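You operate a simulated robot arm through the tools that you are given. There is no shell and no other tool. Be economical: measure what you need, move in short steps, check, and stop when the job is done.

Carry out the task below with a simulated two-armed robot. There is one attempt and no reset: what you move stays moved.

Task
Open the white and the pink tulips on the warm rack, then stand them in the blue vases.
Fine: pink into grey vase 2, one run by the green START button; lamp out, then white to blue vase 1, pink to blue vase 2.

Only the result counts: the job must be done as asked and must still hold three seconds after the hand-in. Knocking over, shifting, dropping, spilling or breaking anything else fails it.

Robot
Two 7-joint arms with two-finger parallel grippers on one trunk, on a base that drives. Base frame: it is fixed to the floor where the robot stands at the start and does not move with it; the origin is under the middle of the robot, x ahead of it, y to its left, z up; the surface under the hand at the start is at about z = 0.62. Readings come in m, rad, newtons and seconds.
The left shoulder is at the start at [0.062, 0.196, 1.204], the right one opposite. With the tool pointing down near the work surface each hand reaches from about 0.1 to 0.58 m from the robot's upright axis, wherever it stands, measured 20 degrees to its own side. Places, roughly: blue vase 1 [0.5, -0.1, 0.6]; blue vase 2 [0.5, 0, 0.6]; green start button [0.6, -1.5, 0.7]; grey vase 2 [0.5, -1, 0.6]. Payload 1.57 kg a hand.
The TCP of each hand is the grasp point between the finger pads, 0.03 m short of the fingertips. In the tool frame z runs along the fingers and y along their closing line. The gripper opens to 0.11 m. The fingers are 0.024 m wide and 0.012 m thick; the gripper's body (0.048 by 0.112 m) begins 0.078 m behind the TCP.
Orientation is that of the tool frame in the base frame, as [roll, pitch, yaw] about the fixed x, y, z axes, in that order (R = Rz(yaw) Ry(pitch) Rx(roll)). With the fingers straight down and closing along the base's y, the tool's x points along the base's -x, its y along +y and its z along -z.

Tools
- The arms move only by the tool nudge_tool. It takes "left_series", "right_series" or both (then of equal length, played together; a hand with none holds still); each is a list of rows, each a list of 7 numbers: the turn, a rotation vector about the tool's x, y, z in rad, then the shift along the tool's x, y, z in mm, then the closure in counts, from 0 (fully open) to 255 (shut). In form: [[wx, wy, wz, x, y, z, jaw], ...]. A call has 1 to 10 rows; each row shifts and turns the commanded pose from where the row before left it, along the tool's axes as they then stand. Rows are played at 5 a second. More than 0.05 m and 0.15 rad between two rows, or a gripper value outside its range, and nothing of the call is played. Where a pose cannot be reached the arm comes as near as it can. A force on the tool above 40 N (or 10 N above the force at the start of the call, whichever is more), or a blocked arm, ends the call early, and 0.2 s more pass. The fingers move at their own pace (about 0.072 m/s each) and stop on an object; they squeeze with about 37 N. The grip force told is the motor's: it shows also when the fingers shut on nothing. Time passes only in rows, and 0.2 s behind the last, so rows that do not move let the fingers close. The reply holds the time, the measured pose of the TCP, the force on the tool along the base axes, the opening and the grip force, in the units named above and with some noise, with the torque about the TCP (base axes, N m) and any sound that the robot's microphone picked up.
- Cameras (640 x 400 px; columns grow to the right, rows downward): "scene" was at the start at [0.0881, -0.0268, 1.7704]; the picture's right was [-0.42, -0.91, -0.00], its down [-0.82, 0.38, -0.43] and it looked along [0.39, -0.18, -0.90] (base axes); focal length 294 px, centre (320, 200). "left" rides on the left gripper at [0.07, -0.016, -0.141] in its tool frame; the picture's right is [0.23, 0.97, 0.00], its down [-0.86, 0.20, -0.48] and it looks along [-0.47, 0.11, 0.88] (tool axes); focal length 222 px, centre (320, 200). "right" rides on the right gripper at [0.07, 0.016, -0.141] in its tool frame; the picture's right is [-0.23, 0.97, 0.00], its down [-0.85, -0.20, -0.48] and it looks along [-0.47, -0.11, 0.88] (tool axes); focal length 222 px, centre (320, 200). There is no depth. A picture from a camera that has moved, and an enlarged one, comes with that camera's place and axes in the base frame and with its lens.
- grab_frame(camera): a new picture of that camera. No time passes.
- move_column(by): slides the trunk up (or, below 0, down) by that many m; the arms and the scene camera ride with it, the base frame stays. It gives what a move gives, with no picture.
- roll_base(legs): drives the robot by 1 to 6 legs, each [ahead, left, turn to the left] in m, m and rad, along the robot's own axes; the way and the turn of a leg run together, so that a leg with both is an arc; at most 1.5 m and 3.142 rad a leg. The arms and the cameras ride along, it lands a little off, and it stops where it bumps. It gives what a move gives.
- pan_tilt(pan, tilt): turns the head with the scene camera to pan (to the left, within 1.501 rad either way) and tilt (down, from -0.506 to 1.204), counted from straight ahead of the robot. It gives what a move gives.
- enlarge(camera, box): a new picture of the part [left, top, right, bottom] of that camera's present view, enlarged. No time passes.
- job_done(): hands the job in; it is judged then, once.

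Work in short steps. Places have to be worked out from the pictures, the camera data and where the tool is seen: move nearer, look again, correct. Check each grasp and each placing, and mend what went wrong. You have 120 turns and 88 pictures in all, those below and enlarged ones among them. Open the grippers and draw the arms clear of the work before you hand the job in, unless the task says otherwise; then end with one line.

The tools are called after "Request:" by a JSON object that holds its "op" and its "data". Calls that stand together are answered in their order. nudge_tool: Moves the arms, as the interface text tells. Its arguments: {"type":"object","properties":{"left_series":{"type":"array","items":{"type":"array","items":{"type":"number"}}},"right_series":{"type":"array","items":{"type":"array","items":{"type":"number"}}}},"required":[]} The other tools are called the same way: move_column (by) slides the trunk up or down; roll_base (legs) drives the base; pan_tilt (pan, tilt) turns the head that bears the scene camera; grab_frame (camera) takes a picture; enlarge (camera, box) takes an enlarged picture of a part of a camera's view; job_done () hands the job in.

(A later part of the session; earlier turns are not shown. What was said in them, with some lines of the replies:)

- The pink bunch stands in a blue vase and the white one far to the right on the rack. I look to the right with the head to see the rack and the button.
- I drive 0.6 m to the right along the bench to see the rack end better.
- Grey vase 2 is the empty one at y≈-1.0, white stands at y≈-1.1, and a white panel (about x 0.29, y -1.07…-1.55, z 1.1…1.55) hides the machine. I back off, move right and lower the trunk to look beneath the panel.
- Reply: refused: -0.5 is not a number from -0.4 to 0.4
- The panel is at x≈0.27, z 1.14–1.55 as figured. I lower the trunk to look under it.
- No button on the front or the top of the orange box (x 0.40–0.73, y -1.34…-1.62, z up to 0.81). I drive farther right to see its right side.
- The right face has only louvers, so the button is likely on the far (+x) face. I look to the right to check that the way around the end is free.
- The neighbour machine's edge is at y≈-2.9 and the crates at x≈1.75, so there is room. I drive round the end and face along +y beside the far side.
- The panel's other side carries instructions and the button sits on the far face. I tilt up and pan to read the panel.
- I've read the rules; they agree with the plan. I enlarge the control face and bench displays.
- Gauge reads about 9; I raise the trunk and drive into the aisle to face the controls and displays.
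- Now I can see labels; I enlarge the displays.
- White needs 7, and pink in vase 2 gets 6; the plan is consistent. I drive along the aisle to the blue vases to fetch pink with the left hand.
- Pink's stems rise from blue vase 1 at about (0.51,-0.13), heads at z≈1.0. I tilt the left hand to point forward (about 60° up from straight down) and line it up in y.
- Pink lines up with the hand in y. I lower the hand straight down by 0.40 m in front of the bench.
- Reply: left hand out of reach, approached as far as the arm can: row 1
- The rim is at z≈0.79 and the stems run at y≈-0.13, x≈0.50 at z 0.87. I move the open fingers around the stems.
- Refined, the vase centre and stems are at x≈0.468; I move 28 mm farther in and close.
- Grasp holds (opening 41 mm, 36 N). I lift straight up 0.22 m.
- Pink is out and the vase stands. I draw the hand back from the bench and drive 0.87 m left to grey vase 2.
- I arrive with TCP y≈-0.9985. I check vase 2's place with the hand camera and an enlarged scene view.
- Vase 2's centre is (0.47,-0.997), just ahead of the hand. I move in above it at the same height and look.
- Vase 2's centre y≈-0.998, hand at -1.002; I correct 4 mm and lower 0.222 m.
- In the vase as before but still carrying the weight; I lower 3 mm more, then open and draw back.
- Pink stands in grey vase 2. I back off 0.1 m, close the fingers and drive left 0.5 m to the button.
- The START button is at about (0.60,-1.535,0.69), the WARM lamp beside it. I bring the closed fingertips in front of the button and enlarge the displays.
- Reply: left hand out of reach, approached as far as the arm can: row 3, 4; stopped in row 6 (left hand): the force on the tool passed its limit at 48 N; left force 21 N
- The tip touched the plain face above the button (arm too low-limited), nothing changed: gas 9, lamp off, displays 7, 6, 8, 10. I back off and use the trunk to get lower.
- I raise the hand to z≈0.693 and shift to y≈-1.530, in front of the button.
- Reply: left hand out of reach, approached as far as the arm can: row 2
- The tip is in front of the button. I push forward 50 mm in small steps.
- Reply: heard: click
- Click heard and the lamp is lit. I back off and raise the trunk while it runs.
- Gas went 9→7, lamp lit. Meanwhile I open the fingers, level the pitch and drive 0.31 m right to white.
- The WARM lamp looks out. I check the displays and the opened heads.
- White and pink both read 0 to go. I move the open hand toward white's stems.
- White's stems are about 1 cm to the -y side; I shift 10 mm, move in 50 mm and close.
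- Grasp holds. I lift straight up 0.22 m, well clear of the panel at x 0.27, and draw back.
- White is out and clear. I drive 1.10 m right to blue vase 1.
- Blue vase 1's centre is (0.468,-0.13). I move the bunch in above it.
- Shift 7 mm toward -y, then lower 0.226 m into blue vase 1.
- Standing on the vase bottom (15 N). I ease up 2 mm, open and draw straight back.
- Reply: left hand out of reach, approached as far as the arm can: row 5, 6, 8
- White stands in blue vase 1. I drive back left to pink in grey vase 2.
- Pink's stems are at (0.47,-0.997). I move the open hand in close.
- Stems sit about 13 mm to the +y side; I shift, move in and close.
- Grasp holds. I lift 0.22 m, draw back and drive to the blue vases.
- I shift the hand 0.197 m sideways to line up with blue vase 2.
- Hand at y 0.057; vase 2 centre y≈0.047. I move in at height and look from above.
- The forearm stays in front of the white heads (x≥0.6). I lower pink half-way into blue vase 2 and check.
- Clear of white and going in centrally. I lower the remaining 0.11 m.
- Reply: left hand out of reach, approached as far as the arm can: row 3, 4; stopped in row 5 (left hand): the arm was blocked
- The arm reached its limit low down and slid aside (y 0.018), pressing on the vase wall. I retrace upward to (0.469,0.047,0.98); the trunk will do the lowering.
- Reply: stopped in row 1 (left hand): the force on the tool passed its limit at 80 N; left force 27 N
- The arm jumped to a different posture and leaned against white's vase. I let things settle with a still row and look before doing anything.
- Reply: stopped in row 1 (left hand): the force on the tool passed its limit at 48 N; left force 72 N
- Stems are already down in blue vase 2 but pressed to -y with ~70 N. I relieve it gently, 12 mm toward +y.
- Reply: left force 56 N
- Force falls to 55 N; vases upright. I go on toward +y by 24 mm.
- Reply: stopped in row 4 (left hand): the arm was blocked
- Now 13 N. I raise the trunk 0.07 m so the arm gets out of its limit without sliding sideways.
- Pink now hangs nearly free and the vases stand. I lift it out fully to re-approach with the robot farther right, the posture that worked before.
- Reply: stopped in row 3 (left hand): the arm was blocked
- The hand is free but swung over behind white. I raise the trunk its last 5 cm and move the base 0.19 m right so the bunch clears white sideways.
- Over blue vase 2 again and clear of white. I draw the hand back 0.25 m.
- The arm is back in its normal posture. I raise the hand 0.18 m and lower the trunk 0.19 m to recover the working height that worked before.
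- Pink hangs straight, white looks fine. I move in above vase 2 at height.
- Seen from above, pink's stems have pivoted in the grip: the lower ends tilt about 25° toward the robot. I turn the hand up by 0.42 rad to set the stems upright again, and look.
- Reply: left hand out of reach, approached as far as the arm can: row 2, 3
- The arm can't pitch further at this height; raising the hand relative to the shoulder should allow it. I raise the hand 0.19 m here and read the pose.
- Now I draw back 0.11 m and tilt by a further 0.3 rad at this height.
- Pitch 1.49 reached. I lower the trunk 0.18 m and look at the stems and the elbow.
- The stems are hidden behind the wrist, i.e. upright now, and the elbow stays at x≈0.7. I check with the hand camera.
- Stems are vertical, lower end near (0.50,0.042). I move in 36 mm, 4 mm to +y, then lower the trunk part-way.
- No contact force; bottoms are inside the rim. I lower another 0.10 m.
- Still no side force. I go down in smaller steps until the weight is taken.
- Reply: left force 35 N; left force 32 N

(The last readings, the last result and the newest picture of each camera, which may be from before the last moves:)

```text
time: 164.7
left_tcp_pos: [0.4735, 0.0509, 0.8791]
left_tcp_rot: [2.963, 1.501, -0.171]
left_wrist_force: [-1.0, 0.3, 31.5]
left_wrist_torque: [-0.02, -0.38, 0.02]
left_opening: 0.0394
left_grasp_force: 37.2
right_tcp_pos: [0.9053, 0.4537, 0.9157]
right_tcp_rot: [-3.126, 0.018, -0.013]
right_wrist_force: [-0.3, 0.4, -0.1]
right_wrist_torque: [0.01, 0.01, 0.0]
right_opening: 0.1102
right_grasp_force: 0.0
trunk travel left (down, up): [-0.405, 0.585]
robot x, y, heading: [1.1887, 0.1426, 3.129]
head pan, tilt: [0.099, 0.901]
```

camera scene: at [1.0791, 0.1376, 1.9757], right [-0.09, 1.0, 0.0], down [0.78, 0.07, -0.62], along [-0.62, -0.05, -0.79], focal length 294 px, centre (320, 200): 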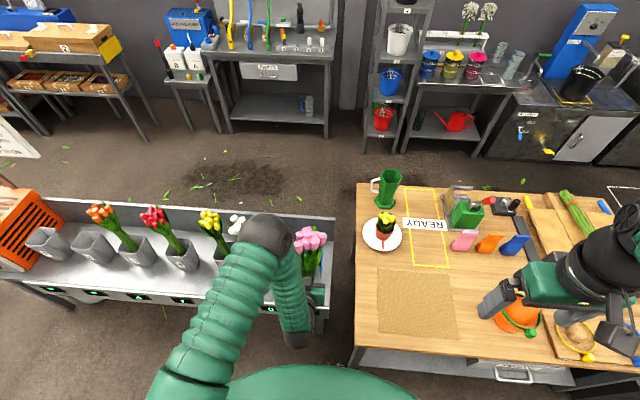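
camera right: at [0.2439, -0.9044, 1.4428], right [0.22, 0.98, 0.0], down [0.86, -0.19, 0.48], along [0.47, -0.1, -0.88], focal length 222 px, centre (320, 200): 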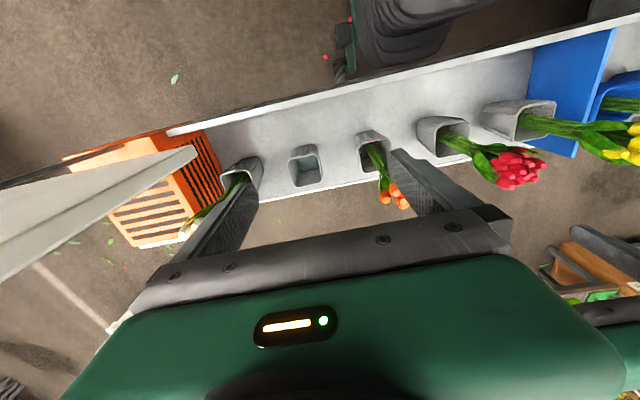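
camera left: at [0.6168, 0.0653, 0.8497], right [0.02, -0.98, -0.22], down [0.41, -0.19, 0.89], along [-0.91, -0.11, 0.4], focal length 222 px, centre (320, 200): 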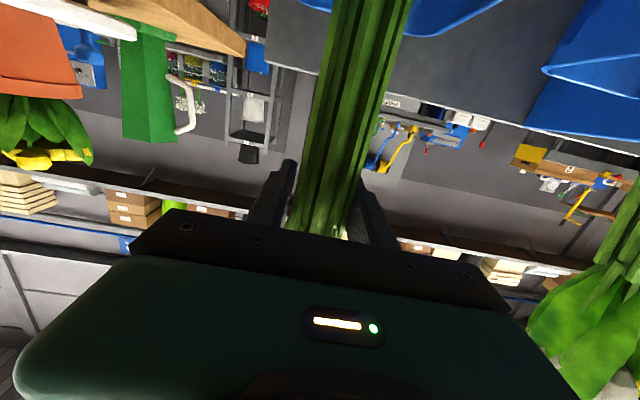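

It stands on the bottom (≈31 N). I ease up 8 mm to relieve, then open.

Request:
{"op": "move_column", "data": {"by": 0.008}}

Request:
{"op": "grab_frame", "data": {"camera": "left"}}

```text
time: 165.3
left_tcp_pos: [0.4721, 0.0502, 0.8779]
left_tcp_rot: [3.005, 1.486, -0.133]
left_wrist_force: [-0.1, -0.1, 8.5]
left_wrist_torque: [-0.1, -0.14, 0.03]
left_opening: 0.0392
left_grasp_force: 36.8
right_tcp_pos: [0.9021, 0.4529, 0.9233]
right_tcp_rot: [-3.125, 0.013, -0.014]
right_wrist_force: [-0.5, 0.7, -0.4]
right_wrist_torque: [0.01, -0.03, -0.02]
right_opening: 0.1098
right_grasp_force: 0.0
trunk travel left (down, up): [-0.413, 0.577]
robot x, y, heading: [1.1919, 0.1419, 3.126]
head pan, tilt: [0.099, 0.901]
```

```text
7 pictures are left
camera left: at [0.6181, 0.0652, 0.8209], right [0.02, -0.98, -0.22], down [0.41, -0.19, 0.89], along [-0.91, -0.11, 0.39], focal length 222 px, centre (320, 200)
```

left: 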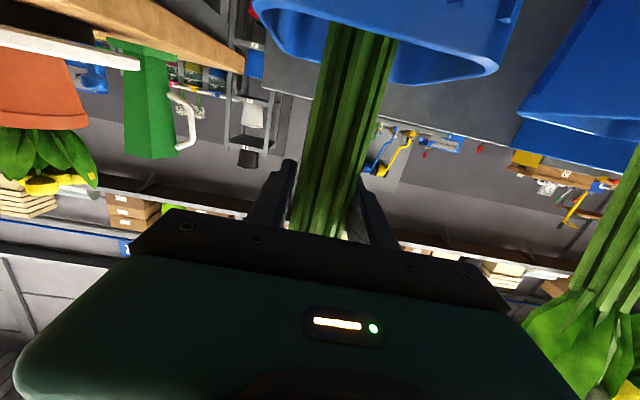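

Pink stands inside blue vase 2. I open and draw straight back.

Request:
{"op": "nudge_tool", "data": {"left_series": [[0, 0, 0, 0, 0, 0, 150], [0, 0, 0, 0, 0, 0, 0], [0, 0, 0, 0, 0, 0, 0], [0, 0, 0, 0, 0, 0, 0], [0, 0, 0, 0, 0, 0, 0]]}}

Request:
{"op": "nudge_tool", "data": {"left_series": [[0, 0, 0, 1.5, 0, -20, 0], [0, 0, 0, 2.7, 0, -32, 0], [0, 0, 0, 2.7, 0, -32, 0], [0, 0, 0, 2.7, 0, -32, 0], [0, 0, 0, 2.7, 0, -32, 0], [0, 0, 0, 0, 0, 0, 0]]}}

Request:
{"op": "grab_frame", "data": {"camera": "left"}}

```text
time: 166.5
left_tcp_pos: [0.471, 0.0497, 0.8818]
left_tcp_rot: [2.999, 1.494, -0.141]
left_wrist_force: [0.7, -0.4, 0.3]
left_wrist_torque: [0.0, -0.03, 0.02]
left_opening: 0.11
left_grasp_force: 0.1
right_tcp_pos: [0.9021, 0.454, 0.9221]
right_tcp_rot: [-3.126, 0.015, -0.014]
right_wrist_force: [0.1, 0.5, 0.3]
right_wrist_torque: [0.02, 0.0, 0.03]
right_opening: 0.1099
right_grasp_force: 0.1
trunk travel left (down, up): [-0.413, 0.577]
robot x, y, heading: [1.1885, 0.1423, 3.128]
head pan, tilt: [0.099, 0.901]
```

```text
time: 167.9
left_tcp_pos: [0.6181, 0.0505, 0.8808]
left_tcp_rot: [2.998, 1.49, -0.14]
left_wrist_force: [0.3, 0.1, 0.4]
left_wrist_torque: [0.02, -0.02, 0.01]
left_opening: 0.1102
left_grasp_force: 0.1
right_tcp_pos: [0.9015, 0.4542, 0.9224]
right_tcp_rot: [-3.126, 0.013, -0.015]
right_wrist_force: [-0.3, -0.4, -0.6]
right_wrist_torque: [-0.03, -0.02, 0.01]
right_opening: 0.1097
right_grasp_force: 0.1
trunk travel left (down, up): [-0.413, 0.577]
robot x, y, heading: [1.1934, 0.1415, 3.128]
head pan, tilt: [0.099, 0.901]
```

```text
6 pictures are left
camera left: at [0.7646, 0.0646, 0.822], right [0.02, -0.98, -0.22], down [0.41, -0.19, 0.89], along [-0.91, -0.11, 0.4], focal length 222 px, centre (320, 200)
```

left: 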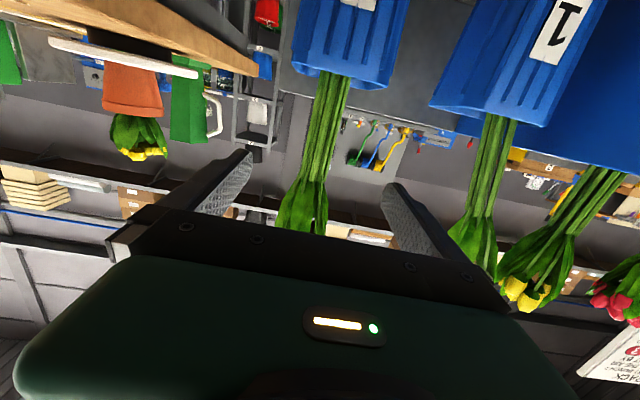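

Both bunches stand in the blue vases. I back the base off 0.12 m, raise the trunk and look at the whole bench.

Request:
{"op": "roll_base", "data": {"legs": [[-0.12, 0, 0]]}}

Request:
{"op": "move_column", "data": {"by": 0.4}}

Request:
{"op": "pan_tilt", "data": {"pan": 0.4, "tilt": 0.8}}

Request:
{"op": "grab_frame", "data": {"camera": "scene"}}

```text
time: 169.2
left_tcp_pos: [0.7381, 0.049, 0.8812]
left_tcp_rot: [2.999, 1.493, -0.14]
left_wrist_force: [0.3, 1.0, 0.6]
left_wrist_torque: [0.06, -0.01, -0.02]
left_opening: 0.1098
left_grasp_force: 0.1
right_tcp_pos: [1.0224, 0.4525, 0.924]
right_tcp_rot: [-3.127, 0.015, -0.016]
right_wrist_force: [-0.3, -0.7, 1.1]
right_wrist_torque: [0.0, 0.01, 0.0]
right_opening: 0.1097
right_grasp_force: 0.1
trunk travel left (down, up): [-0.413, 0.577]
robot x, y, heading: [1.3089, 0.1404, 3.129]
head pan, tilt: [0.099, 0.901]
```

```text
time: 173.0
left_tcp_pos: [0.7386, 0.0496, 1.2819]
left_tcp_rot: [2.996, 1.492, -0.143]
left_wrist_force: [0.3, -0.5, -0.9]
left_wrist_torque: [-0.01, 0.04, -0.02]
left_opening: 0.1102
left_grasp_force: 0.0
right_tcp_pos: [1.0223, 0.4539, 1.3229]
right_tcp_rot: [-3.124, 0.015, -0.015]
right_wrist_force: [-0.7, 0.3, -0.6]
right_wrist_torque: [0.0, -0.02, 0.03]
right_opening: 0.11
right_grasp_force: 0.1
trunk travel left (down, up): [-0.813, 0.177]
robot x, y, heading: [1.3063, 0.1427, 3.126]
head pan, tilt: [0.099, 0.901]
```

```text
time: 173.8
left_tcp_pos: [0.7377, 0.0496, 1.2819]
left_tcp_rot: [2.997, 1.492, -0.142]
left_wrist_force: [0.3, -0.7, 0.8]
left_wrist_torque: [-0.02, 0.01, 0.03]
left_opening: 0.1102
left_grasp_force: 0.0
right_tcp_pos: [1.0217, 0.4525, 1.3216]
right_tcp_rot: [-3.125, 0.016, -0.017]
right_wrist_force: [0.5, 0.9, 0.8]
right_wrist_torque: [-0.03, -0.02, 0.02]
right_opening: 0.1098
right_grasp_force: 0.0
trunk travel left (down, up): [-0.813, 0.177]
robot x, y, heading: [1.3085, 0.1401, 3.126]
head pan, tilt: [0.4, 0.799]
```

```text
5 pictures are left
camera scene: at [1.2006, 0.1136, 1.8067], right [-0.38, 0.93, 0.0], down [0.67, 0.27, -0.7], along [-0.64, -0.26, -0.72], focal length 294 px, centre (320, 200)
```

scene: 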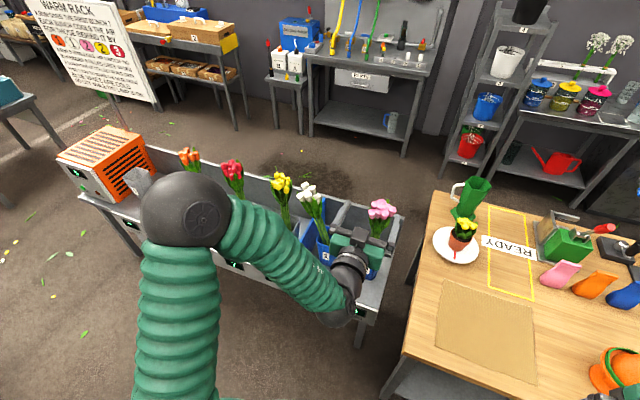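

All stand. I drive 0.6 m left for an unobstructed check of the blue vases.

Request:
{"op": "roll_base", "data": {"legs": [[0, 0.75, 0]]}}

Request:
{"op": "pan_tilt", "data": {"pan": -0.45, "tilt": 0.75}}

Request:
{"op": "grab_frame", "data": {"camera": "scene"}}

```text
time: 177.8
left_tcp_pos: [0.7355, -0.7035, 1.2812]
left_tcp_rot: [2.95, 1.491, -0.175]
left_wrist_force: [0.7, 0.3, 0.0]
left_wrist_torque: [0.02, -0.02, 0.05]
left_opening: 0.1102
left_grasp_force: 0.0
right_tcp_pos: [1.0128, -0.2951, 1.3222]
right_tcp_rot: [-3.127, 0.013, 0.002]
right_wrist_force: [0.1, 0.3, -0.2]
right_wrist_torque: [-0.03, 0.01, -0.02]
right_opening: 0.1103
right_grasp_force: 0.0
trunk travel left (down, up): [-0.813, 0.177]
robot x, y, heading: [1.3007, -0.6082, -3.138]
head pan, tilt: [0.4, 0.799]
```

```text
time: 179.0
left_tcp_pos: [0.7359, -0.7071, 1.2821]
left_tcp_rot: [3.006, 1.492, -0.119]
left_wrist_force: [-0.2, 0.2, 0.6]
left_wrist_torque: [0.05, 0.0, 0.03]
left_opening: 0.11
left_grasp_force: 0.1
right_tcp_pos: [1.0133, -0.3007, 1.3233]
right_tcp_rot: [-3.126, 0.015, 0.002]
right_wrist_force: [-1.2, 0.6, 0.3]
right_wrist_torque: [0.0, 0.0, 0.01]
right_opening: 0.1099
right_grasp_force: 0.1
trunk travel left (down, up): [-0.813, 0.177]
robot x, y, heading: [1.3042, -0.606, -3.138]
head pan, tilt: [-0.45, 0.75]
```

```text
4 pictures are left
camera scene: at [1.1967, -0.5689, 1.8107], right [0.43, 0.9, 0.0], down [0.62, -0.29, -0.73], along [-0.66, 0.32, -0.68], focal length 294 px, centre (320, 200)
```

scene: 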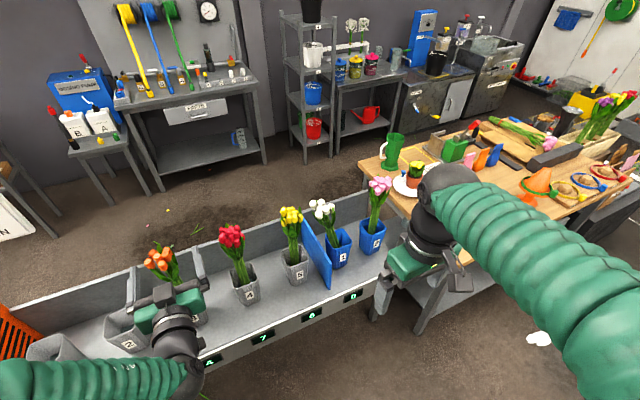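

Request:
{"op": "enlarge", "data": {"camera": "scene", "box": [260, 160, 420, 320]}}

```text
2.50 times, centred on (340, 240) of scene
camera zoom: at [1.1967, -0.5689, 1.8107], right [0.43, 0.9, 0.0], down [0.62, -0.29, -0.73], along [-0.66, 0.32, -0.68], focal length 736 px, centre (270, 100)
```

zoom: 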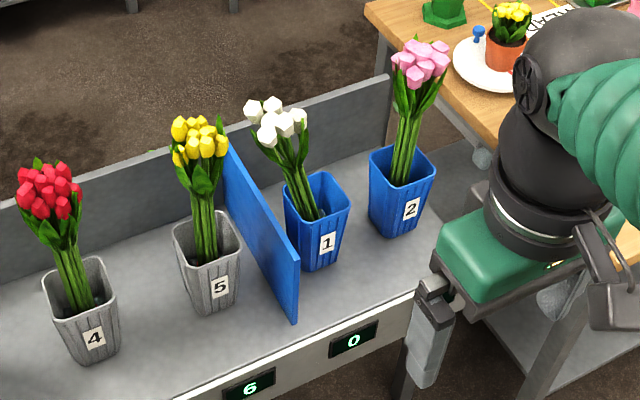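

White (0 to go) stands in blue vase 1 and pink in blue vase 2, everything else is upright, and both hands are open and clear, so I hand in.

Request:
{"op": "job_done", "data": {}}

```text
The job is handed in.
```

The white and pink tulips were opened in one run. White now stands in blue vase 1, leaning a little to one side, and pink in blue vase 2, and the job is handed in.
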